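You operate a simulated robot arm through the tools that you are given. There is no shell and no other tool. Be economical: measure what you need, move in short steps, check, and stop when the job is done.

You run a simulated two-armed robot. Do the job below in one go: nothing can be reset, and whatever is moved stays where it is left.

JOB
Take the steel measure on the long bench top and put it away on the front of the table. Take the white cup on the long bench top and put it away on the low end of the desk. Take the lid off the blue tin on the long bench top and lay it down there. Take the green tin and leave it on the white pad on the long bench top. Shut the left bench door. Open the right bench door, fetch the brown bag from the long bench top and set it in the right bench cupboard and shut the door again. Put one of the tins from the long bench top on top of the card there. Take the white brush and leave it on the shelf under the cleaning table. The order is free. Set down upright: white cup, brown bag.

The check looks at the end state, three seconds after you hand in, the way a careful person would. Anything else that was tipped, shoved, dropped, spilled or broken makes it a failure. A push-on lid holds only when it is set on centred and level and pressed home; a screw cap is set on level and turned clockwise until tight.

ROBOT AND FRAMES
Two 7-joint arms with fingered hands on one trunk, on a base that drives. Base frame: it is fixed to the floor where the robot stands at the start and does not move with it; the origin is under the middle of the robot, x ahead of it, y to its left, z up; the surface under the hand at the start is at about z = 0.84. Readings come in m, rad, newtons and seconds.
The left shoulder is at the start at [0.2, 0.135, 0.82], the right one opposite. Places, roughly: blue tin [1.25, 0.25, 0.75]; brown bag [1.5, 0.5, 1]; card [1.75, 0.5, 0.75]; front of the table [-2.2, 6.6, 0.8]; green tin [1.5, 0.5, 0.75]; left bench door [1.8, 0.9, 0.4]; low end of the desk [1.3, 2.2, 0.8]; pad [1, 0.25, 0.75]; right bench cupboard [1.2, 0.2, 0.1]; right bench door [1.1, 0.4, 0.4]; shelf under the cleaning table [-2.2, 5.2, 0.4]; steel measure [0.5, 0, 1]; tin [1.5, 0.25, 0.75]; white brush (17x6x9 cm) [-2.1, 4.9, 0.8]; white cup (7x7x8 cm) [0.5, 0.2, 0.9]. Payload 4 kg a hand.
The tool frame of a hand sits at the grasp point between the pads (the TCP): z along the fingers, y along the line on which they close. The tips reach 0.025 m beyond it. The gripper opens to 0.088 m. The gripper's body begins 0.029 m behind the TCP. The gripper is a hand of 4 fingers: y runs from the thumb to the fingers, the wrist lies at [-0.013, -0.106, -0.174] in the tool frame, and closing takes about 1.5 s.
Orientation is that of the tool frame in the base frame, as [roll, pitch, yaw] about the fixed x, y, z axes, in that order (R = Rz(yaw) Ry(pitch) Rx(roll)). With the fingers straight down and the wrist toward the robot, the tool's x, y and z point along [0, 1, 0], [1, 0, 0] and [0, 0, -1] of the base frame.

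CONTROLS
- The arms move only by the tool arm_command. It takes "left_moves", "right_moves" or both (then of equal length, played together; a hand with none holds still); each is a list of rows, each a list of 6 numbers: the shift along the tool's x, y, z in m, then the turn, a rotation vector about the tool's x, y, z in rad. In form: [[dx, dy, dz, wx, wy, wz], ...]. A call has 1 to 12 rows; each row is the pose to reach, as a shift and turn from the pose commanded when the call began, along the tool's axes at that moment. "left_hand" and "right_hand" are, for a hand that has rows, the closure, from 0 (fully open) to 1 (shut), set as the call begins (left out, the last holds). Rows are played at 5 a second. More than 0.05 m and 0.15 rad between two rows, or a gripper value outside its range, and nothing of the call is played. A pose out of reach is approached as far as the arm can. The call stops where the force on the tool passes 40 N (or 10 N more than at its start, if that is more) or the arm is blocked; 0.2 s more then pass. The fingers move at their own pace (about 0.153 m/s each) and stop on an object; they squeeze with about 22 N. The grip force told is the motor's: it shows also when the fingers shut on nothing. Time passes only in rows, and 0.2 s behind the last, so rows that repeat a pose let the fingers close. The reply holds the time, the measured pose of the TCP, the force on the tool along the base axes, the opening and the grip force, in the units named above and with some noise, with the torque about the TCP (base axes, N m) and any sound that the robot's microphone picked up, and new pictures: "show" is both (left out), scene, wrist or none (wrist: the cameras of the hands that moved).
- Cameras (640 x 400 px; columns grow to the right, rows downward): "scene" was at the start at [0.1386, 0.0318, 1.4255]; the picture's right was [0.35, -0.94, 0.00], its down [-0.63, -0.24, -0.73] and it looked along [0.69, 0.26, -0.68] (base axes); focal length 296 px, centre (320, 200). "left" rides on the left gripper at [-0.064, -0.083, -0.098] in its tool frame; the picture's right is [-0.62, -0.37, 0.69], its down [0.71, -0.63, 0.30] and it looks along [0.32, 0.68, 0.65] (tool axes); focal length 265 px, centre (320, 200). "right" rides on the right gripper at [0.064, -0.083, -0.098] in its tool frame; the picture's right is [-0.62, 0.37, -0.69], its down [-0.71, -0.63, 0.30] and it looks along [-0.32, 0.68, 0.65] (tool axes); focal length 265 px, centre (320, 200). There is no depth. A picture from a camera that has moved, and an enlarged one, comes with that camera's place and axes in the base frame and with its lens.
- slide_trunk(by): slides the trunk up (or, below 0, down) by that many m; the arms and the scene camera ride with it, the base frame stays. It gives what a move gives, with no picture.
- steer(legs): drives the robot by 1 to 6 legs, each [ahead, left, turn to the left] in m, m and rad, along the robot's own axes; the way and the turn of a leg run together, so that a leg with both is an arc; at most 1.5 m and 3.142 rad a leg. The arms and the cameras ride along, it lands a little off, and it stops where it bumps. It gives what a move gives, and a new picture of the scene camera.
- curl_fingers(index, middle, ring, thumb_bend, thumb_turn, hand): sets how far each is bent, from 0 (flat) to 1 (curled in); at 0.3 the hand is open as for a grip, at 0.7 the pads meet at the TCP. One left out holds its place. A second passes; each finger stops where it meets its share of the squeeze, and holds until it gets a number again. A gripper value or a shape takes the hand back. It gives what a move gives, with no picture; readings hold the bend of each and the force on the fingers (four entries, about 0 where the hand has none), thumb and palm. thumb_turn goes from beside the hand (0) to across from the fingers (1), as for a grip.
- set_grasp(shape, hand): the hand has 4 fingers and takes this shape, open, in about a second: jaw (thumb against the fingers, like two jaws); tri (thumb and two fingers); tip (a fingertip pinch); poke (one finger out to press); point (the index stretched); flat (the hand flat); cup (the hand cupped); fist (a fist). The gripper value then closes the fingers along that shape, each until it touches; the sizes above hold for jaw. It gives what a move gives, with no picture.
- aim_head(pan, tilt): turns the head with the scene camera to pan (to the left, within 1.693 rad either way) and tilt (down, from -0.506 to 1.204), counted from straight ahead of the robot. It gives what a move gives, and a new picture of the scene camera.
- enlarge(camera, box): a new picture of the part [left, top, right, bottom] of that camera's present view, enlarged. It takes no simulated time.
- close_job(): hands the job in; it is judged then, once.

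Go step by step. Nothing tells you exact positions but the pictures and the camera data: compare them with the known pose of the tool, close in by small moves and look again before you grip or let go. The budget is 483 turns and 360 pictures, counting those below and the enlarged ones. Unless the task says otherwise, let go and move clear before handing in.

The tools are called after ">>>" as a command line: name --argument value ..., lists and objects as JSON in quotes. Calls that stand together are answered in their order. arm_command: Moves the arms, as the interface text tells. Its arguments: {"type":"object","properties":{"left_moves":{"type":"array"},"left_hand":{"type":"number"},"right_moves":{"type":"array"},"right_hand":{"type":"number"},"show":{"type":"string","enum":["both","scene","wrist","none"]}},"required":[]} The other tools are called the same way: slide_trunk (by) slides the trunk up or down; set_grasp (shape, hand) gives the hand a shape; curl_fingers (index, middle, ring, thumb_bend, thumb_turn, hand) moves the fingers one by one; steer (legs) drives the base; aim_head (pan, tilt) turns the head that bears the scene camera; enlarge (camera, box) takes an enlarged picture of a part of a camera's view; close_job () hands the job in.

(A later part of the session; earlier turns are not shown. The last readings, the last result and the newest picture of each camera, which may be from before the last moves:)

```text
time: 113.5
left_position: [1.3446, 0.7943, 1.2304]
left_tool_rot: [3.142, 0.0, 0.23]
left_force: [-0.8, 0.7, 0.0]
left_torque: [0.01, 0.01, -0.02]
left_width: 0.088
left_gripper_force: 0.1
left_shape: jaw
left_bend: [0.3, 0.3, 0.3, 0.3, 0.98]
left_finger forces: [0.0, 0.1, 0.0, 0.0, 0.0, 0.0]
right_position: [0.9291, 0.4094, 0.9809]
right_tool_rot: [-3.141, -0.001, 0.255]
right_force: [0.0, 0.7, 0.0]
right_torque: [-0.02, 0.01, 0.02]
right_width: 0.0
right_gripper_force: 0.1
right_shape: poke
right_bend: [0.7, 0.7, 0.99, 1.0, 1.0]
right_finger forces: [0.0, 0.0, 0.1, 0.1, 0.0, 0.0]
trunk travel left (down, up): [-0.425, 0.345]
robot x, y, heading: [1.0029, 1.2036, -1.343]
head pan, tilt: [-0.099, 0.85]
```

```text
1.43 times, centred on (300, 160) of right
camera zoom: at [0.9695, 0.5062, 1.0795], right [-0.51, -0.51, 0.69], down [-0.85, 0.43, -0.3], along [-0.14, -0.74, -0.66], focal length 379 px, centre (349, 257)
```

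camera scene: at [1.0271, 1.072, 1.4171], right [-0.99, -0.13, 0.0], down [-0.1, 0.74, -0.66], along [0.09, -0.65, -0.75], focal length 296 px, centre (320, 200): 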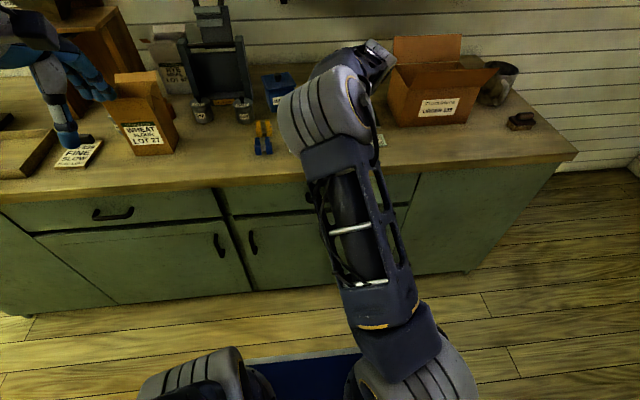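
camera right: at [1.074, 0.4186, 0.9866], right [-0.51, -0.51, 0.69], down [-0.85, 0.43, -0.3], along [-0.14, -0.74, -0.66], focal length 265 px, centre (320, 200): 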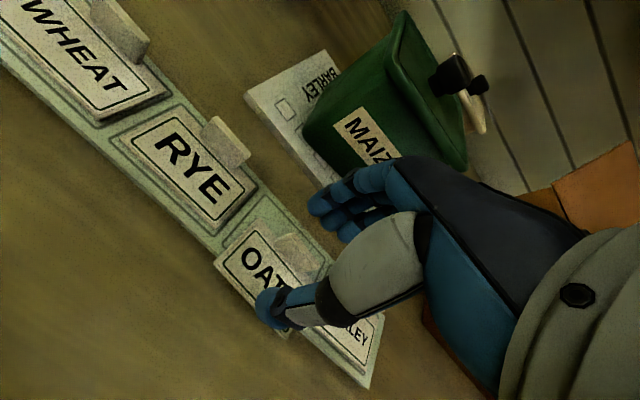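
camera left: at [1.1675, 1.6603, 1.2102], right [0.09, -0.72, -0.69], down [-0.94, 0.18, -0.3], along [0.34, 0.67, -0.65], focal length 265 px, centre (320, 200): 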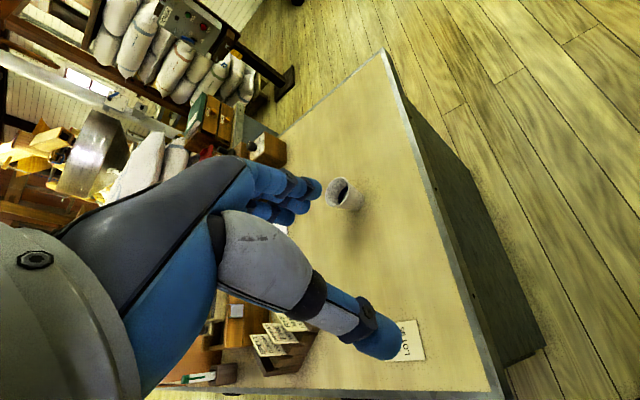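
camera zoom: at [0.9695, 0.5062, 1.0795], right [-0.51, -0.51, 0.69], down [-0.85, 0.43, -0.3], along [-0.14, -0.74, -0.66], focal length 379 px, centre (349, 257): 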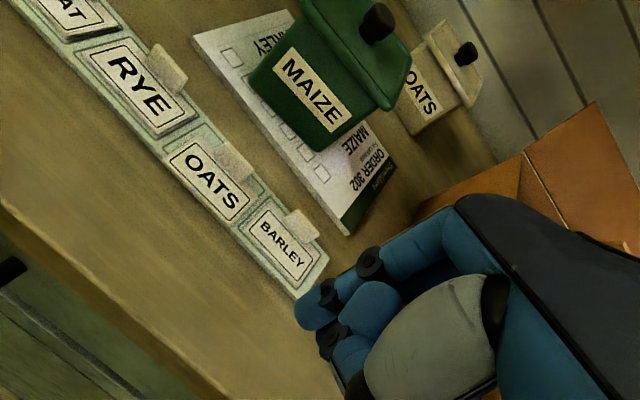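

>>> curl_fingers --hand "right" --index 0.6 --middle 1 --ring 1 --thumb_bend 1 --thumb_turn 0.3

>>> enlarge --camera "right" --box '[200, 120, 440, 300]'

```text
time: 114.5
left_position: [1.3446, 0.7941, 1.2308]
left_tool_rot: [3.141, 0.001, 0.231]
left_force: [0.6, -0.2, -0.7]
left_torque: [0.01, 0.0, 0.0]
left_width: 0.0879
left_gripper_force: 0.2
left_shape: jaw
left_bend: [0.3, 0.3, 0.3, 0.3, 0.98]
left_finger forces: [0.0, 0.0, 0.0, 0.1, 0.0, 0.0]
right_position: [0.9301, 0.4099, 0.981]
right_tool_rot: [-3.14, -0.002, 0.255]
right_force: [-0.2, -0.3, 0.1]
right_torque: [-0.01, -0.02, 0.01]
right_width: 0.0364
right_gripper_force: 0.0
right_shape: fingers
right_bend: [0.6, 1.0, 1.0, 1.0, 0.31]
right_finger forces: [0.0, 0.1, 0.0, 0.0, 0.0, 0.1]
trunk travel left (down, up): [-0.425, 0.345]
robot x, y, heading: [0.9991, 1.2064, -1.337]
head pan, tilt: [-0.099, 0.85]
```

```text
2.22 times, centred on (320, 210) of right
camera zoom: at [0.9693, 0.5063, 1.0796], right [-0.51, -0.51, 0.69], down [-0.85, 0.43, -0.3], along [-0.14, -0.74, -0.66], focal length 590 px, centre (320, 178)
```

zoom: 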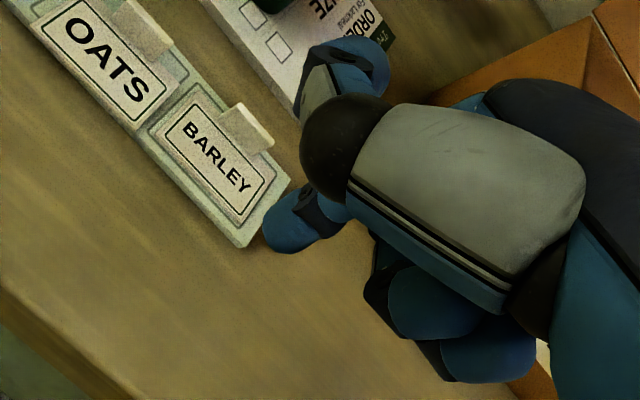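

The placard is now within about 1 cm of its place; one more small push back with the closed hand.

>>> arm_command --right_moves '[[0, 0, 0, 0, 0, 0], [0.02, 0.015, 0, 0, 0, 0], [0.04, 0.03, 0.01, 0, 0, 0], [0.06, 0.045, 0.02, 0, 0, 0], [0.08, 0.0595, 0.04, 0, 0, 0], [0.08, 0.0595, 0.08, 0, 0, 0], [0.08, 0.0595, 0.1, 0, 0, 0]]' --right_hand 1 --show "none"

>>> set_grasp --hand "right" --shape "jaw"

```text
time: 116.1
left_position: [1.3446, 0.7927, 1.2317]
left_tool_rot: [-3.141, 0.0, 0.23]
left_force: [-0.1, 0.0, -0.9]
left_torque: [0.01, 0.02, 0.03]
left_width: 0.0877
left_gripper_force: 0.1
left_shape: jaw
left_bend: [0.3, 0.3, 0.3, 0.3, 0.98]
left_finger forces: [0.0, 0.1, 0.0, 0.1, 0.1, 0.0]
right_position: [1.0209, 0.3736, 0.8807]
right_tool_rot: [-3.14, -0.002, 0.256]
right_force: [0.6, 0.5, -0.1]
right_torque: [0.04, 0.01, -0.01]
right_width: 0.0
right_gripper_force: 0.1
right_shape: poke
right_bend: [0.7, 0.7, 0.99, 1.0, 0.88]
right_finger forces: [0.1, 0.0, 0.0, 0.0, 0.1, 0.0]
trunk travel left (down, up): [-0.425, 0.345]
robot x, y, heading: [1.0027, 1.2079, -1.343]
head pan, tilt: [-0.099, 0.85]
```

```text
time: 117.0
left_position: [1.3436, 0.7938, 1.231]
left_tool_rot: [3.141, 0.0, 0.231]
left_force: [-0.9, -0.1, 0.2]
left_torque: [0.02, 0.01, 0.0]
left_width: 0.0877
left_gripper_force: 0.0
left_shape: jaw
left_bend: [0.3, 0.3, 0.3, 0.3, 0.98]
left_finger forces: [0.0, 0.0, 0.0, 0.1, 0.1, 0.0]
right_position: [1.0207, 0.3724, 0.8822]
right_tool_rot: [-3.141, -0.001, 0.255]
right_force: [0.6, -0.1, -0.3]
right_torque: [-0.02, 0.0, 0.01]
right_width: 0.088
right_gripper_force: 0.1
right_shape: jaw
right_bend: [0.3, 0.3, 0.3, 0.3, 0.98]
right_finger forces: [0.0, 0.1, 0.0, 0.1, 0.0, 0.0]
trunk travel left (down, up): [-0.425, 0.345]
robot x, y, heading: [1.0008, 1.2056, -1.337]
head pan, tilt: [-0.099, 0.85]
```

>>> enlarge --camera "right" --box '[150, 60, 410, 320]'

```text
1.54 times, centred on (280, 190) of right
camera zoom: at [1.0616, 0.4684, 0.981], right [-0.51, -0.51, 0.69], down [-0.85, 0.43, -0.3], along [-0.14, -0.74, -0.66], focal length 408 px, centre (382, 215)
```

zoom: 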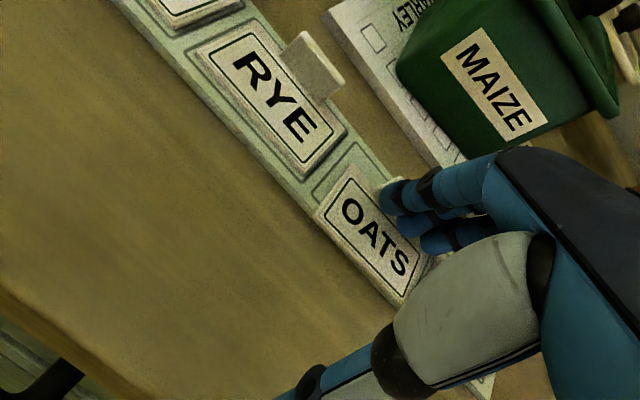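

>>> arm_command --right_moves '[[0, 0, 0, 0, 0, 0], [0, 0, 0, 0, 0, 0], [0, 0, 0, 0, 0, 0], [0, 0, 0, 0, 0, 0], [0.001, 0.02, 0, 0, 0, 0], [0.001, 0.035, 0, 0, 0, 0], [0.001, 0.045, 0, 0, 0, 0], [0.001, 0.05, 0, 0, 0, 0], [0.001, 0.054, 0, 0, 0, 0], [0.001, 0.02, -0.005, 0, 0, 0], [0.001, 0, -0.045, 0, 0, 0], [0.001, -0.03, -0.08, 0, 0, 0]]' --right_hand 1 --show "none"

>>> arm_command --right_moves '[[-0.04, -0.02, -0.02, 0, 0, 0], [-0.08, -0.04, -0.05, 0, 0, 0]]' --show "none"

>>> enlarge --camera "right" --box '[120, 40, 400, 260]'

```text
time: 119.6
left_position: [1.3448, 0.7938, 1.2312]
left_tool_rot: [-3.141, -0.001, 0.23]
left_force: [-0.2, 0.0, 0.0]
left_torque: [-0.01, 0.0, 0.0]
left_width: 0.0878
left_gripper_force: 0.0
left_shape: jaw
left_bend: [0.3, 0.3, 0.3, 0.3, 0.98]
left_finger forces: [0.0, 0.1, 0.1, 0.0, 0.0, 0.0]
right_position: [1.0147, 0.3996, 0.9607]
right_tool_rot: [-3.14, -0.004, 0.255]
right_force: [0.1, -0.4, 0.0]
right_torque: [-0.01, 0.03, -0.03]
right_width: 0.0001
right_gripper_force: 22.0
right_shape: jaw
right_bend: [0.7, 0.7, 0.7, 0.37, 1.0]
right_finger forces: [0.0, 0.1, 0.1, 0.0, 0.0, 0.0]
trunk travel left (down, up): [-0.425, 0.345]
robot x, y, heading: [1.0028, 1.21, -1.339]
head pan, tilt: [-0.099, 0.85]
```

```text
refused: row 2 steps farther than a row can; nothing moved
```

```text
1.82 times, centred on (260, 150) of right
camera zoom: at [1.0551, 0.4954, 1.0593], right [-0.51, -0.51, 0.69], down [-0.85, 0.43, -0.31], along [-0.14, -0.74, -0.66], focal length 483 px, centre (429, 291)
```

zoom: 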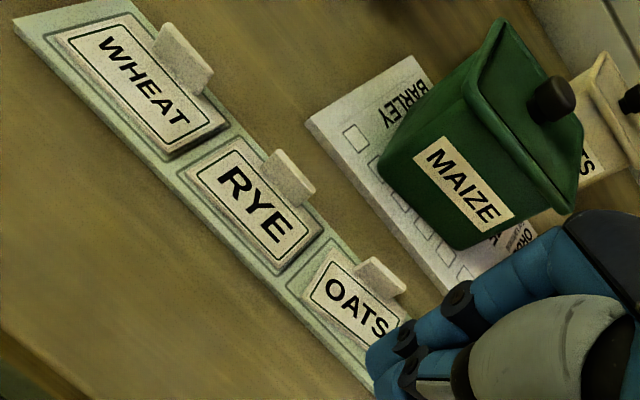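

The OATS placard is back in line. I raise and retract the right hand, then move left in front of the blue tin.

>>> arm_command --right_moves '[[0, -0.02, -0.04, 0, 0, 0], [0, -0.04, -0.08, 0, 0, 0], [0, -0.06, -0.12, 0, 0, 0], [0, -0.08, -0.16, 0, 0, 0]]' --right_hand 0 --show "none"

>>> steer --legs '[[0, 0.341, 0], [0.241, 0, 0]]'

>>> enlarge --camera "scene" --box '[200, 40, 460, 240]'

```text
time: 120.6
left_position: [1.3438, 0.7935, 1.2312]
left_tool_rot: [3.142, -0.001, 0.229]
left_force: [0.6, 0.0, -0.1]
left_torque: [0.01, 0.02, 0.04]
left_width: 0.088
left_gripper_force: 0.0
left_shape: jaw
left_bend: [0.3, 0.3, 0.3, 0.3, 0.98]
left_finger forces: [0.0, 0.1, 0.0, 0.0, 0.1, 0.0]
right_position: [0.995, 0.4773, 1.1205]
right_tool_rot: [-3.138, -0.002, 0.256]
right_force: [0.3, -0.3, 0.8]
right_torque: [0.02, -0.03, -0.01]
right_width: 0.0877
right_gripper_force: 0.0
right_shape: jaw
right_bend: [0.3, 0.3, 0.3, 0.3, 0.98]
right_finger forces: [0.0, 0.1, 0.1, 0.0, 0.1, 0.0]
trunk travel left (down, up): [-0.425, 0.345]
robot x, y, heading: [1.0031, 1.2072, -1.339]
head pan, tilt: [-0.099, 0.85]
```

```text
time: 124.2
left_position: [1.7412, 0.6479, 1.2314]
left_tool_rot: [-3.141, 0.0, 0.24]
left_force: [0.1, -0.7, -1.2]
left_torque: [0.0, 0.02, 0.02]
left_width: 0.0878
left_gripper_force: 0.0
left_shape: jaw
left_bend: [0.3, 0.3, 0.3, 0.3, 0.98]
left_finger forces: [0.0, 0.0, 0.0, 0.0, 0.0, 0.1]
right_position: [1.3929, 0.3285, 1.1204]
right_tool_rot: [-3.139, -0.001, 0.265]
right_force: [-1.3, 0.7, 0.6]
right_torque: [-0.03, 0.01, 0.0]
right_width: 0.0876
right_gripper_force: 0.0
right_shape: jaw
right_bend: [0.3, 0.3, 0.3, 0.3, 0.98]
right_finger forces: [0.0, 0.0, 0.0, 0.0, 0.0, 0.1]
trunk travel left (down, up): [-0.425, 0.345]
robot x, y, heading: [1.3962, 1.06, -1.334]
head pan, tilt: [-0.099, 0.85]
camera scene: at [1.4211, 0.9229, 1.417], right [-0.99, -0.14, 0.0], down [-0.1, 0.74, -0.66], along [0.09, -0.65, -0.75], focal length 296 px, centre (320, 200)
```

scene: 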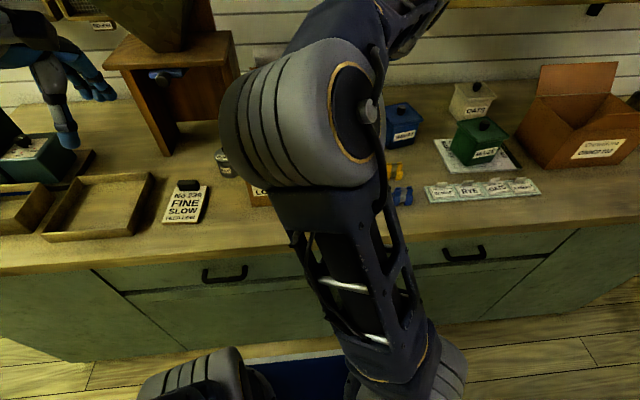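

```text
2.00 times, centred on (330, 140) of scene
camera zoom: at [1.4211, 0.9229, 1.417], right [-0.99, -0.14, 0.0], down [-0.1, 0.74, -0.66], along [0.09, -0.65, -0.75], focal length 592 px, centre (300, 320)
```

zoom: 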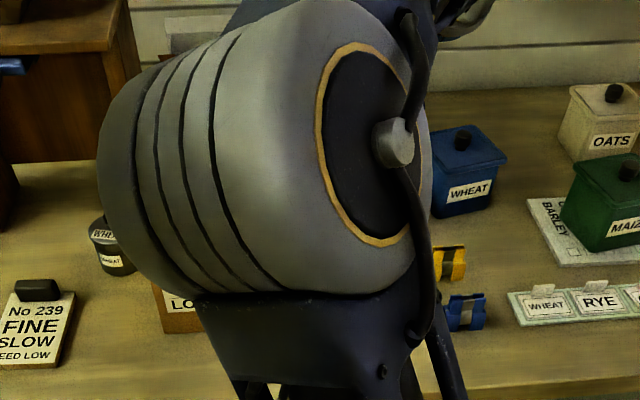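

>>> arm_command --right_moves '[[-0.03, 0.03, 0, 0, 0, 0], [-0.06, 0.06, 0, 0, 0, 0], [-0.09, 0.09, 0, 0, 0, 0], [-0.12, 0.12, 0.02, 0, 0, 0], [-0.143, 0.143, 0.05, 0, 0, 0], [-0.143, 0.143, 0.09, 0, 0, 0]]'

>>> enlarge --camera "right" --box '[160, 100, 460, 340]'

```text
time: 125.6
left_position: [1.7405, 0.6475, 1.2314]
left_tool_rot: [-3.141, 0.0, 0.236]
left_force: [-1.1, 0.5, -0.9]
left_torque: [0.0, -0.02, 0.02]
left_width: 0.0878
left_gripper_force: 0.0
left_shape: jaw
left_bend: [0.3, 0.3, 0.3, 0.3, 0.98]
left_finger forces: [0.0, 0.0, 0.1, 0.1, 0.0, 0.1]
right_position: [1.2943, 0.1516, 1.0311]
right_tool_rot: [-3.14, -0.003, 0.264]
right_force: [-0.6, -0.5, 0.1]
right_torque: [0.0, 0.02, 0.0]
right_width: 0.0875
right_gripper_force: 0.0
right_shape: jaw
right_bend: [0.3, 0.3, 0.3, 0.3, 0.98]
right_finger forces: [0.1, 0.0, 0.0, 0.0, 0.2, 0.0]
trunk travel left (down, up): [-0.425, 0.345]
robot x, y, heading: [1.3923, 1.0553, -1.328]
head pan, tilt: [-0.099, 0.85]
camera scene: at [1.421, 0.9231, 1.4171], right [-0.99, -0.14, 0.0], down [-0.1, 0.74, -0.66], along [0.09, -0.65, -0.75], focal length 296 px, centre (320, 200)
camera right: at [1.3323, 0.2486, 1.13], right [-0.5, -0.52, 0.69], down [-0.85, 0.42, -0.3], along [-0.13, -0.74, -0.66], focal length 265 px, centre (320, 200)
```

scene: 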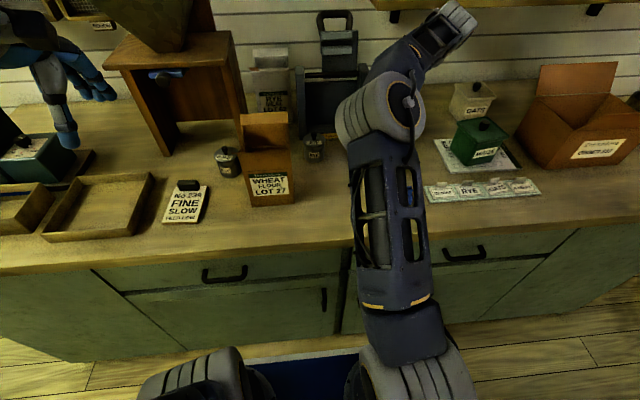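
right: 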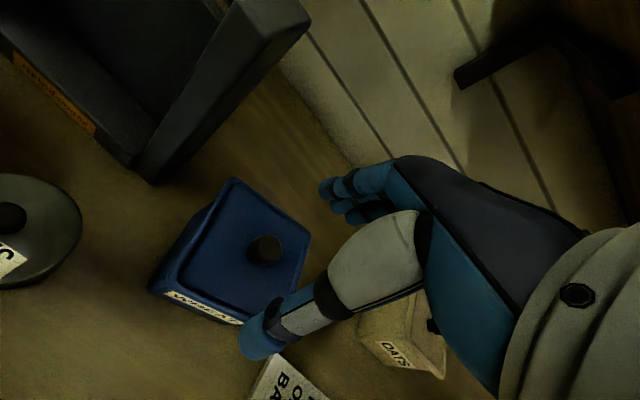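

```text
1.67 times, centred on (310, 220) of right
camera zoom: at [1.3323, 0.2486, 1.13], right [-0.5, -0.52, 0.69], down [-0.85, 0.42, -0.3], along [-0.13, -0.74, -0.66], focal length 442 px, centre (337, 167)
```

zoom: 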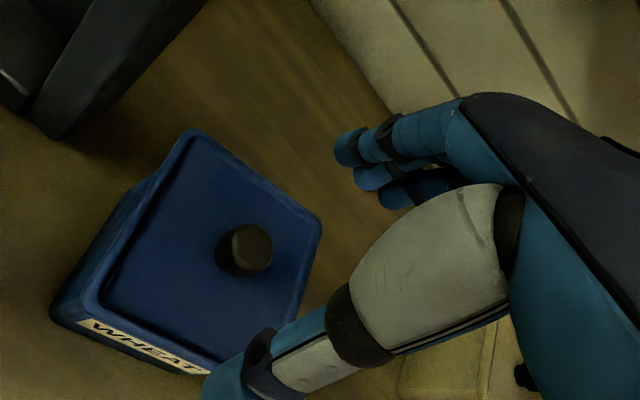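

>>> arm_command --right_moves '[[-0.003, 0.01, 0.015, 0, 0, 0], [-0.003, 0.01, 0.03, 0, 0, 0]]' --show "none"

>>> enlarge --camera "right" --box '[160, 100, 460, 340]'

>>> enlarge --camera "scene" --box '[300, 50, 540, 200]'

```text
time: 126.2
left_position: [1.7405, 0.6484, 1.2316]
left_tool_rot: [-3.141, -0.001, 0.238]
left_force: [-0.1, 0.1, 0.3]
left_torque: [-0.01, 0.01, -0.03]
left_width: 0.0879
left_gripper_force: 0.0
left_shape: jaw
left_bend: [0.3, 0.3, 0.3, 0.3, 0.98]
left_finger forces: [0.0, 0.0, 0.0, 0.0, 0.1, 0.1]
right_position: [1.2932, 0.1411, 0.9992]
right_tool_rot: [-3.139, -0.002, 0.26]
right_force: [-1.0, -0.4, -0.2]
right_torque: [0.0, -0.02, -0.05]
right_width: 0.0876
right_gripper_force: 0.0
right_shape: jaw
right_bend: [0.3, 0.3, 0.3, 0.3, 0.98]
right_finger forces: [0.0, 0.0, 0.0, 0.1, 0.0, 0.1]
trunk travel left (down, up): [-0.425, 0.345]
robot x, y, heading: [1.3962, 1.0533, -1.33]
head pan, tilt: [-0.099, 0.85]
```

```text
1.67 times, centred on (310, 220) of right
camera zoom: at [1.3331, 0.2383, 1.0989], right [-0.5, -0.52, 0.69], down [-0.85, 0.42, -0.31], along [-0.13, -0.74, -0.66], focal length 442 px, centre (337, 167)
```

zoom: 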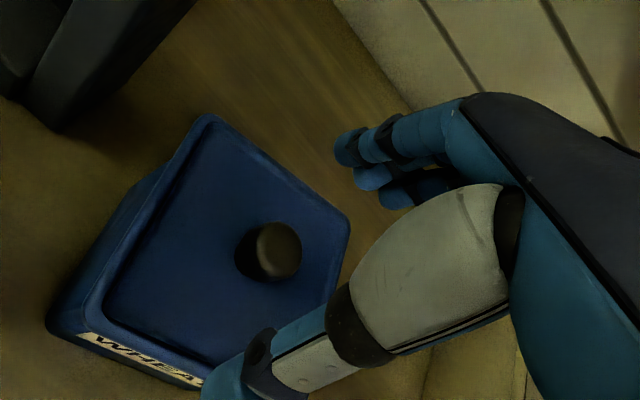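

```text
2.67 times, centred on (420, 125) of scene
camera zoom: at [1.421, 0.923, 1.417], right [-0.99, -0.14, 0.0], down [-0.1, 0.74, -0.66], along [0.09, -0.65, -0.75], focal length 790 px, centre (53, 400)
```

zoom: 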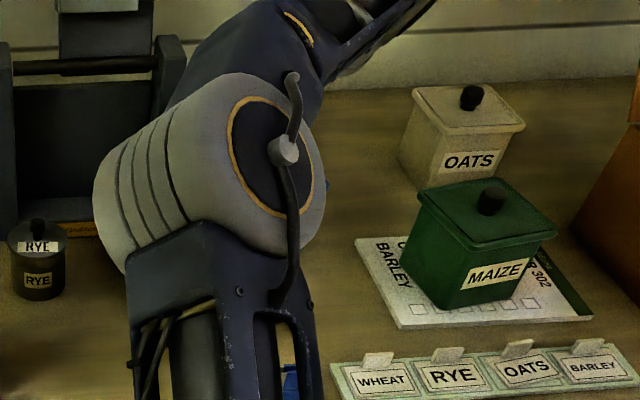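

The knob is at about [1.296, 0.139], top z≈0.965. I lower around it and close.

>>> arm_command --right_moves '[[0.003, 0.003, 0.013, 0, 0, 0], [0.003, 0.003, 0.026, 0, 0, 0]]' --show "none"

>>> arm_command --right_moves '[[0, 0, 0, 0, 0, 0], [0, 0, 0, 0, 0, 0], [0, 0, 0, 0, 0, 0], [0, 0, 0, 0, 0, 0], [0, 0, 0, 0, 0, 0], [0, 0, 0, 0, 0, 0]]' --right_hand 1 --show "wrist"

```text
time: 126.8
left_position: [1.74, 0.6481, 1.2319]
left_tool_rot: [3.141, 0.001, 0.239]
left_force: [-0.6, -0.3, 0.6]
left_torque: [-0.03, -0.02, 0.05]
left_width: 0.0875
left_gripper_force: 0.0
left_shape: jaw
left_bend: [0.3, 0.3, 0.3, 0.3, 0.98]
left_finger forces: [0.0, 0.1, 0.0, 0.0, 0.0, 0.1]
right_position: [1.2955, 0.141, 0.9733]
right_tool_rot: [-3.14, -0.003, 0.263]
right_force: [-0.5, 0.4, 0.6]
right_torque: [-0.02, 0.02, 0.04]
right_width: 0.0877
right_gripper_force: 0.0
right_shape: jaw
right_bend: [0.3, 0.3, 0.3, 0.3, 0.98]
right_finger forces: [0.0, 0.1, 0.0, 0.0, 0.1, 0.1]
trunk travel left (down, up): [-0.425, 0.345]
robot x, y, heading: [1.398, 1.0557, -1.334]
head pan, tilt: [-0.099, 0.85]
```

```text
time: 128.2
left_position: [1.7405, 0.6478, 1.2321]
left_tool_rot: [3.142, 0.0, 0.239]
left_force: [0.2, 0.1, 0.3]
left_torque: [0.05, 0.0, -0.03]
left_width: 0.0878
left_gripper_force: 0.1
left_shape: jaw
left_bend: [0.3, 0.3, 0.3, 0.3, 0.98]
left_finger forces: [0.0, 0.0, 0.1, 0.0, 0.1, 0.0]
right_position: [1.2951, 0.1405, 0.9734]
right_tool_rot: [-3.14, 0.0, 0.263]
right_force: [0.1, 0.4, 0.5]
right_torque: [0.0, -0.02, 0.03]
right_width: 0.0145
right_gripper_force: 22.3
right_shape: jaw
right_bend: [0.74, 0.47, 0.54, 0.69, 1.0]
right_finger forces: [7.3, 7.9, 0.3, 0.0, 15.4, 0.0]
trunk travel left (down, up): [-0.425, 0.345]
robot x, y, heading: [1.3953, 1.0529, -1.335]
head pan, tilt: [-0.099, 0.85]
heard: snap
camera right: at [1.335, 0.2372, 1.073], right [-0.5, -0.52, 0.69], down [-0.85, 0.42, -0.3], along [-0.13, -0.74, -0.66], focal length 265 px, centre (320, 200)
```

right: 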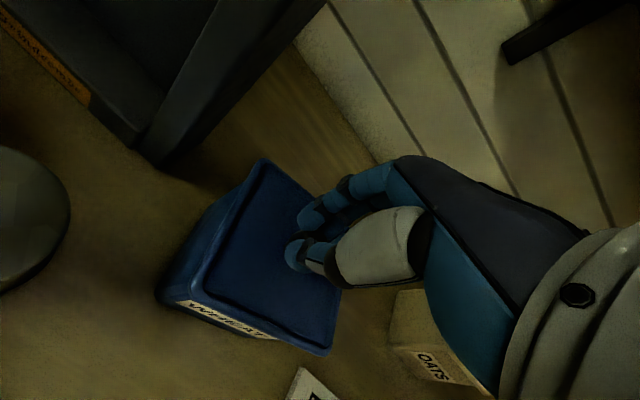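

A snap was heard, likely the lid popping loose. I lift gently and check.

>>> arm_command --right_moves '[[0, 0, -0.005, 0, 0, 0], [0, 0, -0.012, 0, 0, 0], [0, 0, -0.02, 0, 0, 0], [0, 0, -0.035, 0, 0, 0], [0, 0, -0.05, 0, 0, 0]]'

>>> enlarge --camera "scene" --box '[300, 50, 540, 200]'

```text
time: 129.4
left_position: [1.7392, 0.6476, 1.2301]
left_tool_rot: [-3.142, -0.001, 0.24]
left_force: [-0.9, 0.4, -0.7]
left_torque: [0.03, -0.02, 0.0]
left_width: 0.0877
left_gripper_force: 0.2
left_shape: jaw
left_bend: [0.3, 0.3, 0.3, 0.3, 0.98]
left_finger forces: [0.0, 0.1, 0.0, 0.0, 0.0, 0.1]
right_position: [1.296, 0.1403, 1.024]
right_tool_rot: [-3.141, -0.001, 0.263]
right_force: [-0.1, 0.0, -0.6]
right_torque: [-0.02, -0.01, -0.02]
right_width: 0.0144
right_gripper_force: 22.3
right_shape: jaw
right_bend: [0.74, 0.47, 0.54, 0.69, 1.0]
right_finger forces: [7.4, 8.1, 0.4, 0.0, 15.3, 0.1]
trunk travel left (down, up): [-0.425, 0.345]
robot x, y, heading: [1.394, 1.0549, -1.335]
head pan, tilt: [-0.099, 0.85]
camera scene: at [1.4211, 0.9229, 1.417], right [-0.99, -0.14, 0.0], down [-0.1, 0.74, -0.66], along [0.09, -0.65, -0.75], focal length 296 px, centre (320, 200)
camera right: at [1.3352, 0.2374, 1.1233], right [-0.5, -0.52, 0.69], down [-0.85, 0.42, -0.3], along [-0.13, -0.74, -0.66], focal length 265 px, centre (320, 200)
```

scene: 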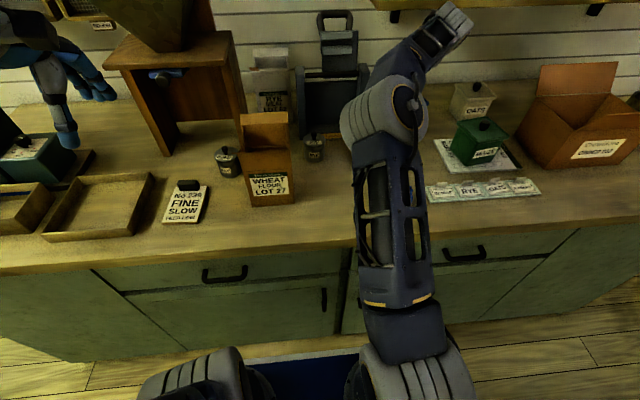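
right: 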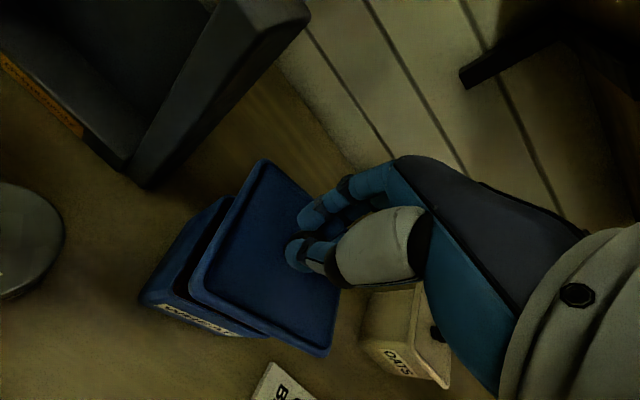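

```text
2.67 times, centred on (420, 125) of scene
camera zoom: at [1.4211, 0.9229, 1.417], right [-0.99, -0.14, 0.0], down [-0.1, 0.74, -0.66], along [0.09, -0.65, -0.75], focal length 790 px, centre (53, 400)
```

zoom: 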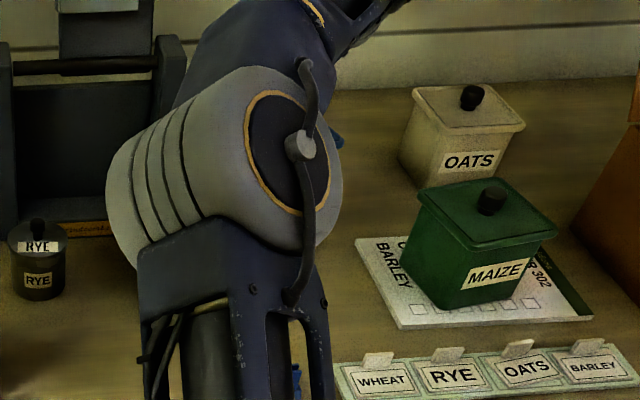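

The lid is off. I'll lay it on the free spot right of the blue tin at about [1.17, 0.03]; first raise and shift the base right and ahead.

>>> arm_command --right_moves '[[0, 0, -0.03, 0, 0, 0], [0, 0, -0.06, 0, 0, 0], [0, 0, -0.09, 0, 0, 0]]' --show "none"

>>> steer --legs '[[0, -0.16, 0], [0.1, 0, 0]]'

```text
time: 130.2
left_position: [1.7406, 0.6472, 1.2317]
left_tool_rot: [-3.141, 0.0, 0.24]
left_force: [0.4, 0.1, -0.6]
left_torque: [0.02, 0.03, 0.0]
left_width: 0.0877
left_gripper_force: 0.1
left_shape: jaw
left_bend: [0.3, 0.3, 0.3, 0.3, 0.98]
left_finger forces: [0.0, 0.0, 0.0, 0.0, 0.0, 0.0]
right_position: [1.2947, 0.1423, 1.1135]
right_tool_rot: [-3.141, -0.002, 0.265]
right_force: [0.2, 0.1, -0.5]
right_torque: [0.03, 0.01, 0.0]
right_width: 0.0143
right_gripper_force: 22.1
right_shape: jaw
right_bend: [0.74, 0.47, 0.56, 0.7, 1.0]
right_finger forces: [7.2, 7.3, 1.2, 0.0, 15.6, 0.1]
trunk travel left (down, up): [-0.425, 0.345]
robot x, y, heading: [1.3965, 1.0576, -1.334]
head pan, tilt: [-0.099, 0.85]
```

```text
time: 132.3
left_position: [1.6025, 0.5379, 1.2313]
left_tool_rot: [3.141, -0.001, 0.236]
left_force: [0.1, 1.3, -0.5]
left_torque: [0.02, 0.02, 0.04]
left_width: 0.0877
left_gripper_force: 0.0
left_shape: jaw
left_bend: [0.3, 0.3, 0.3, 0.3, 0.98]
left_finger forces: [0.0, 0.1, 0.0, 0.0, 0.0, 0.0]
right_position: [1.1544, 0.0348, 1.1067]
right_tool_rot: [-3.116, -0.006, 0.258]
right_force: [-0.8, -0.2, -1.4]
right_torque: [0.0, -0.02, -0.01]
right_width: 0.0142
right_gripper_force: 21.3
right_shape: jaw
right_bend: [0.74, 0.47, 0.56, 0.7, 1.0]
right_finger forces: [7.4, 7.5, 1.1, 0.0, 15.6, 1.1]
trunk travel left (down, up): [-0.425, 0.345]
robot x, y, heading: [1.258, 0.9484, -1.333]
head pan, tilt: [-0.099, 0.85]
stopped in leg 2: the force on the tool passed its limit at 60 N (the readings are from after the stop); the commanded pose is now the measured one
camera scene: at [1.2832, 0.814, 1.4172], right [-0.99, -0.14, 0.0], down [-0.1, 0.74, -0.66], along [0.09, -0.65, -0.75], focal length 296 px, centre (320, 200)
```

scene: 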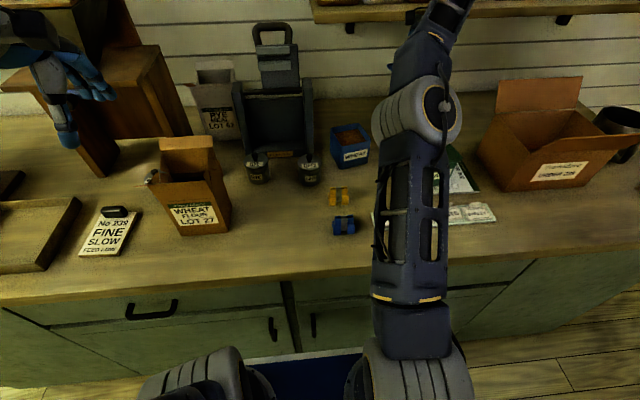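

Something on the right arm touched (likely the wall shelf). I back off at once and look.

>>> steer --legs '[[-0.08, 0, 0]]'

>>> aim_head --pan -0.2 --tilt 0.4

```text
time: 133.4
left_position: [1.5843, 0.6175, 1.231]
left_tool_rot: [-3.14, 0.0, 0.236]
left_force: [0.6, 0.1, 0.3]
left_torque: [0.0, 0.02, -0.03]
left_width: 0.0879
left_gripper_force: 0.1
left_shape: jaw
left_bend: [0.3, 0.3, 0.3, 0.3, 0.98]
left_finger forces: [0.1, 0.0, 0.0, 0.0, 0.0, 0.1]
right_position: [1.1344, 0.1129, 1.1051]
right_tool_rot: [-3.116, -0.007, 0.258]
right_force: [0.3, 0.1, -0.2]
right_torque: [0.02, -0.02, 0.01]
right_width: 0.0145
right_gripper_force: 21.9
right_shape: jaw
right_bend: [0.74, 0.47, 0.56, 0.7, 1.0]
right_finger forces: [7.5, 7.6, 1.1, 0.0, 15.6, 0.0]
trunk travel left (down, up): [-0.425, 0.345]
robot x, y, heading: [1.2362, 1.0275, -1.33]
head pan, tilt: [-0.099, 0.85]
camera scene: at [1.2643, 0.8924, 1.417], right [-0.99, -0.14, 0.0], down [-0.1, 0.74, -0.66], along [0.09, -0.65, -0.75], focal length 296 px, centre (320, 200)
```

scene: 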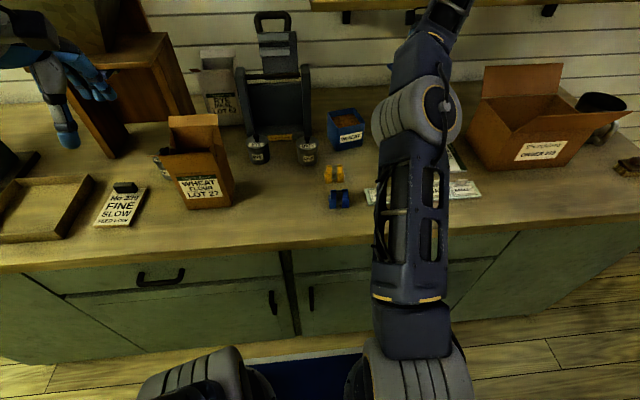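

```text
time: 134.3
left_position: [1.5844, 0.6167, 1.2316]
left_tool_rot: [-3.141, 0.0, 0.239]
left_force: [-0.7, -0.2, 1.0]
left_torque: [0.0, 0.0, -0.01]
left_width: 0.0876
left_gripper_force: 0.1
left_shape: jaw
left_bend: [0.3, 0.3, 0.3, 0.3, 0.98]
left_finger forces: [0.0, 0.0, 0.0, 0.0, 0.0, 0.1]
right_position: [1.1358, 0.1134, 1.1065]
right_tool_rot: [-3.117, -0.008, 0.257]
right_force: [0.1, 0.9, -0.1]
right_torque: [-0.02, -0.01, 0.01]
right_width: 0.0144
right_gripper_force: 22.1
right_shape: jaw
right_bend: [0.74, 0.47, 0.56, 0.7, 1.0]
right_finger forces: [7.4, 7.5, 1.1, 0.0, 15.6, 0.1]
trunk travel left (down, up): [-0.425, 0.345]
robot x, y, heading: [1.243, 1.0248, -1.332]
head pan, tilt: [-0.201, 0.4]
camera scene: at [1.2569, 0.8772, 1.4561], right [-1.0, -0.04, 0.0], down [-0.01, 0.39, -0.92], along [0.03, -0.92, -0.39], focal length 296 px, centre (320, 200)
```

scene: 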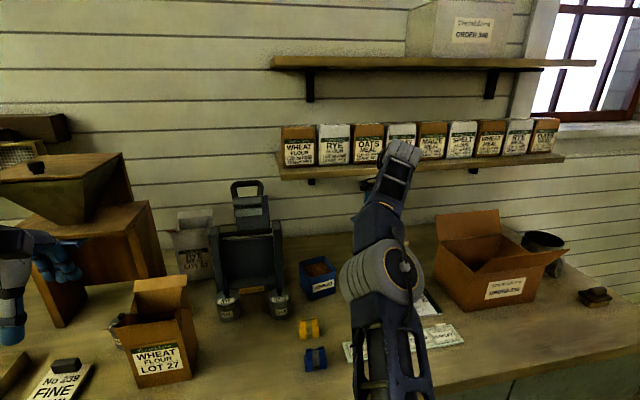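

>>> enlarge --camera "scene" --box '[260, 90, 580, 290]'

>>> enlarge --camera "right" --box '[0, 0, 640, 400]'

```text
2.00 times, centred on (420, 190) of scene
camera zoom: at [1.2569, 0.8772, 1.4561], right [-1.0, -0.04, 0.0], down [-0.01, 0.39, -0.92], along [0.03, -0.92, -0.39], focal length 592 px, centre (120, 220)
```

zoom: 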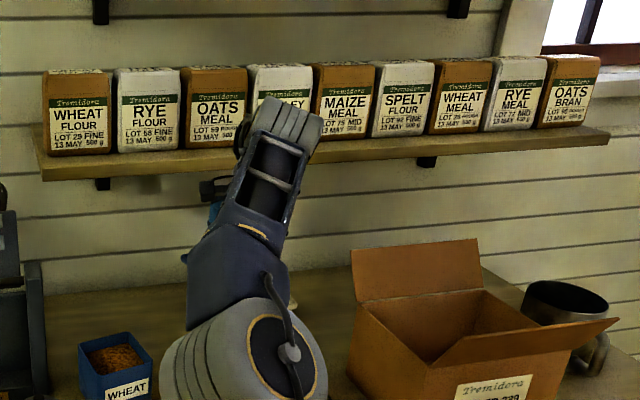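

```text
1.00 times, centred on (320, 200) of right (not enlarged: the box is as wide or as high as the picture)
camera zoom: at [1.1751, 0.2064, 1.2079], right [-0.51, -0.53, 0.68], down [-0.85, 0.43, -0.29], along [-0.14, -0.73, -0.67], focal length 265 px, centre (320, 200)
```

zoom: 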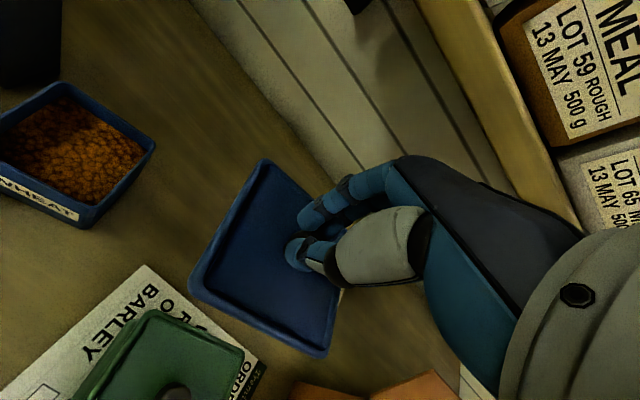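

The shelf bags are undisturbed. I now move the lid over toward the free spot while lowering it below shelf level.

>>> arm_command --right_moves '[[0.01, 0.015, 0.01, 0, 0, 0], [0.02, 0.03, 0.02, 0, 0, 0], [0.03, 0.045, 0.035, 0, 0, 0], [0.03, 0.057, 0.055, 0, 0, 0], [0.03, 0.057, 0.09, 0, 0, 0]]'

```text
time: 135.5
left_position: [1.5834, 0.6162, 1.2305]
left_tool_rot: [-3.141, -0.001, 0.237]
left_force: [-0.2, -0.1, 0.0]
left_torque: [0.02, 0.01, -0.01]
left_width: 0.0876
left_gripper_force: 0.1
left_shape: jaw
left_bend: [0.3, 0.3, 0.3, 0.3, 0.98]
left_finger forces: [0.1, 0.0, 0.0, 0.0, 0.0, 0.1]
right_position: [1.1775, 0.0678, 1.0155]
right_tool_rot: [-3.116, -0.008, 0.257]
right_force: [0.0, -0.8, 0.2]
right_torque: [0.04, -0.03, -0.01]
right_width: 0.0142
right_gripper_force: 22.1
right_shape: jaw
right_bend: [0.74, 0.47, 0.56, 0.7, 1.0]
right_finger forces: [7.3, 7.4, 1.2, 0.0, 15.6, 0.0]
right hand out of reach, approached as far as the arm can: row 4
trunk travel left (down, up): [-0.425, 0.345]
robot x, y, heading: [1.2416, 1.0238, -1.335]
head pan, tilt: [-0.201, 0.4]
camera scene: at [1.2568, 0.8773, 1.4562], right [-1.0, -0.04, 0.0], down [-0.01, 0.39, -0.92], along [0.03, -0.92, -0.39], focal length 296 px, centre (320, 200)
camera right: at [1.2176, 0.1615, 1.1169], right [-0.51, -0.53, 0.68], down [-0.85, 0.43, -0.29], along [-0.14, -0.73, -0.67], focal length 265 px, centre (320, 200)
```

scene: 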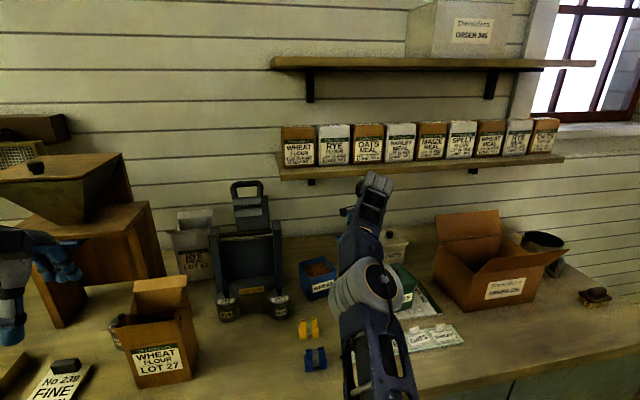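
right: 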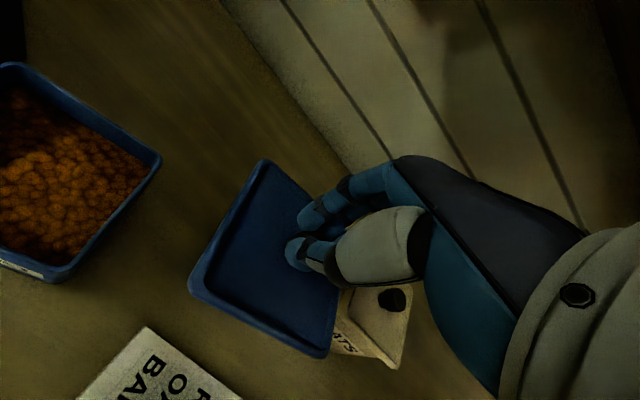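

>>> arm_command --right_moves '[[0.0265, 0.017, 0.0, 0, 0, 0], [0.0265, 0.017, 0.04, 0, 0, 0], [0.0265, 0.017, 0.075, 0, 0, 0], [0.0265, 0.017, 0.095, 0, 0, 0]]' --show "wrist"

```text
time: 136.5
left_position: [1.5836, 0.6167, 1.2318]
left_tool_rot: [3.141, -0.001, 0.238]
left_force: [-0.1, 0.4, 0.1]
left_torque: [0.0, 0.02, -0.01]
left_width: 0.0878
left_gripper_force: 0.1
left_shape: jaw
left_bend: [0.3, 0.3, 0.3, 0.3, 0.98]
left_finger forces: [0.1, 0.0, 0.0, 0.1, 0.1, 0.0]
right_position: [1.2077, 0.0591, 0.9209]
right_tool_rot: [-3.117, -0.007, 0.258]
right_force: [0.1, 0.4, -0.6]
right_torque: [-0.02, 0.0, -0.01]
right_width: 0.0142
right_gripper_force: 21.7
right_shape: jaw
right_bend: [0.74, 0.47, 0.56, 0.7, 1.0]
right_finger forces: [7.2, 7.3, 1.2, 0.0, 15.4, 0.1]
trunk travel left (down, up): [-0.425, 0.345]
robot x, y, heading: [1.2378, 1.0239, -1.334]
head pan, tilt: [-0.201, 0.4]
camera right: at [1.2479, 0.153, 1.0213], right [-0.51, -0.53, 0.68], down [-0.85, 0.43, -0.29], along [-0.14, -0.73, -0.67], focal length 265 px, centre (320, 200)
```

right: 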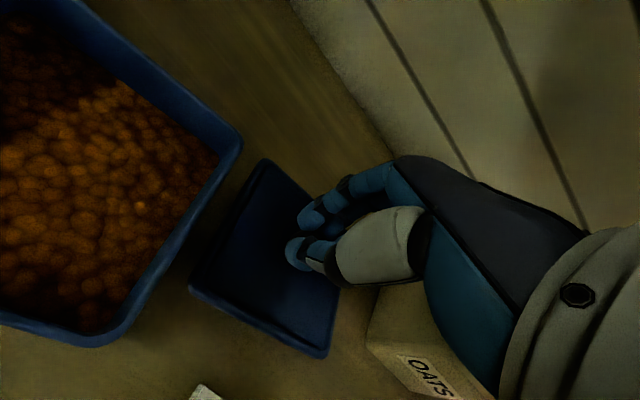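

Clear all around. Lowering in small steps until it touches.

>>> arm_command --right_moves '[[0, 0, 0.01, 0, 0, 0], [0, 0, 0.018, 0, 0, 0], [0, 0, 0.022, 0, 0, 0]]' --show "none"

>>> arm_command --right_moves '[[0, 0, 0.003, 0, 0, 0], [0, 0, 0.005, 0, 0, 0]]' --show "none"

>>> arm_command --right_moves '[[0, 0, 0.003, 0, 0, 0], [0, 0, 0.005, 0, 0, 0]]' --show "wrist"

```text
time: 137.3
left_position: [1.5827, 0.6168, 1.231]
left_tool_rot: [-3.141, 0.0, 0.238]
left_force: [0.0, -0.3, 0.0]
left_torque: [0.01, 0.0, -0.04]
left_width: 0.088
left_gripper_force: 0.1
left_shape: jaw
left_bend: [0.3, 0.3, 0.3, 0.3, 0.98]
left_finger forces: [0.0, 0.1, 0.0, 0.0, 0.1, 0.0]
right_position: [1.2073, 0.0605, 0.897]
right_tool_rot: [-3.117, -0.009, 0.261]
right_force: [-0.7, -0.1, 0.5]
right_torque: [-0.05, -0.02, 0.02]
right_width: 0.0145
right_gripper_force: 22.0
right_shape: jaw
right_bend: [0.74, 0.47, 0.56, 0.7, 1.0]
right_finger forces: [7.4, 7.2, 1.7, 0.0, 15.5, 0.0]
trunk travel left (down, up): [-0.425, 0.345]
robot x, y, heading: [1.2386, 1.0251, -1.335]
head pan, tilt: [-0.201, 0.4]
```

```text
time: 137.9
left_position: [1.5836, 0.6174, 1.2319]
left_tool_rot: [3.14, 0.001, 0.237]
left_force: [-0.3, -0.1, -0.3]
left_torque: [0.0, -0.01, 0.0]
left_width: 0.0878
left_gripper_force: 0.1
left_shape: jaw
left_bend: [0.3, 0.3, 0.3, 0.3, 0.98]
left_finger forces: [0.1, 0.0, 0.0, 0.0, 0.1, 0.1]
right_position: [1.2093, 0.0602, 0.8945]
right_tool_rot: [-3.119, -0.007, 0.258]
right_force: [-0.9, 0.9, 6.7]
right_torque: [-0.17, -0.02, 0.01]
right_width: 0.0144
right_gripper_force: 21.7
right_shape: jaw
right_bend: [0.74, 0.47, 0.56, 0.7, 1.0]
right_finger forces: [7.9, 7.8, 1.9, 0.0, 16.8, 0.0]
trunk travel left (down, up): [-0.425, 0.345]
robot x, y, heading: [1.2381, 1.0302, -1.337]
head pan, tilt: [-0.201, 0.4]
```

```text
time: 138.5
left_position: [1.5825, 0.6182, 1.2324]
left_tool_rot: [3.14, 0.001, 0.236]
left_force: [0.0, -1.0, -0.1]
left_torque: [0.02, 0.01, -0.02]
left_width: 0.0877
left_gripper_force: 0.1
left_shape: jaw
left_bend: [0.3, 0.3, 0.3, 0.3, 0.98]
left_finger forces: [0.0, 0.0, 0.0, 0.0, 0.0, 0.0]
right_position: [1.2091, 0.0601, 0.8924]
right_tool_rot: [-3.125, -0.005, 0.257]
right_force: [-0.5, 1.0, 26.3]
right_torque: [-0.36, 0.04, 0.01]
right_width: 0.0152
right_gripper_force: 22.2
right_shape: jaw
right_bend: [0.75, 0.46, 0.56, 0.7, 1.0]
right_finger forces: [9.1, 9.4, 3.1, 0.0, 19.3, 0.1]
trunk travel left (down, up): [-0.425, 0.345]
robot x, y, heading: [1.2382, 1.0272, -1.337]
head pan, tilt: [-0.201, 0.4]
camera right: at [1.2486, 0.1551, 0.993], right [-0.51, -0.53, 0.68], down [-0.85, 0.43, -0.3], along [-0.14, -0.73, -0.67], focal length 265 px, centre (320, 200)
```

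right: 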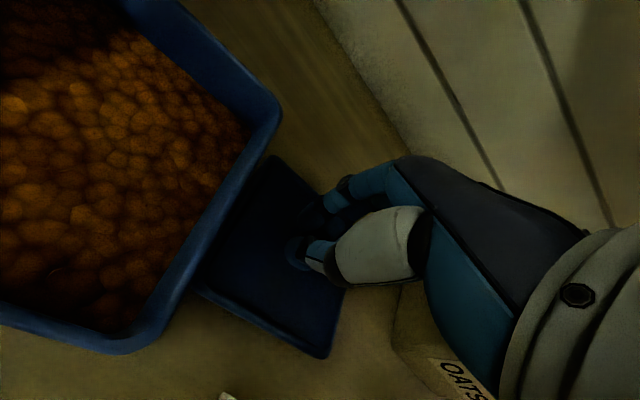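

>>> arm_command --right_moves '[[0, 0, -0.005, 0, 0, 0], [0, 0, -0.005, 0, 0, 0], [0, 0, -0.005, 0, 0, 0], [0, 0, -0.005, 0, 0, 0], [0, 0, -0.03, 0, 0, 0], [0, 0, -0.07, 0, 0, 0], [0, -0.01, -0.11, 0, 0, 0]]' --right_hand 0 --show "wrist"

```text
time: 140.1
left_position: [1.583, 0.6177, 1.2309]
left_tool_rot: [3.141, 0.0, 0.238]
left_force: [-0.4, 0.7, -0.5]
left_torque: [-0.02, 0.02, 0.0]
left_width: 0.0875
left_gripper_force: 0.0
left_shape: jaw
left_bend: [0.3, 0.3, 0.3, 0.3, 0.98]
left_finger forces: [0.1, 0.0, 0.0, 0.0, 0.0, 0.0]
right_position: [1.2066, 0.0683, 0.9984]
right_tool_rot: [-3.115, -0.007, 0.26]
right_force: [-0.3, -0.2, 0.7]
right_torque: [-0.02, -0.02, -0.03]
right_width: 0.0875
right_gripper_force: 0.2
right_shape: jaw
right_bend: [0.3, 0.3, 0.3, 0.3, 0.98]
right_finger forces: [0.0, 0.0, 0.0, 0.0, 0.0, 0.0]
trunk travel left (down, up): [-0.425, 0.345]
robot x, y, heading: [1.24, 1.0271, -1.336]
head pan, tilt: [-0.201, 0.4]
camera right: at [1.2473, 0.1618, 1.0996], right [-0.5, -0.53, 0.68], down [-0.85, 0.43, -0.29], along [-0.14, -0.73, -0.67], focal length 265 px, centre (320, 200)
```

right: 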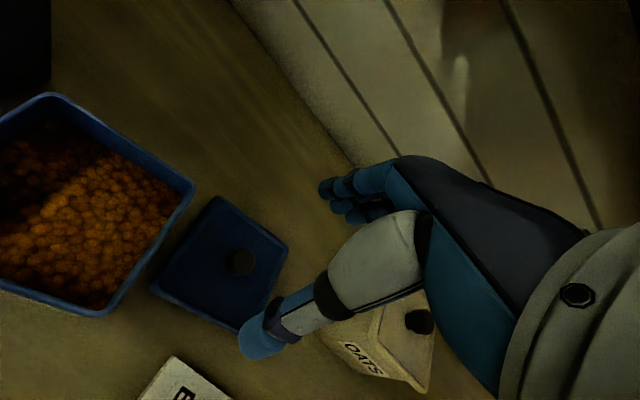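

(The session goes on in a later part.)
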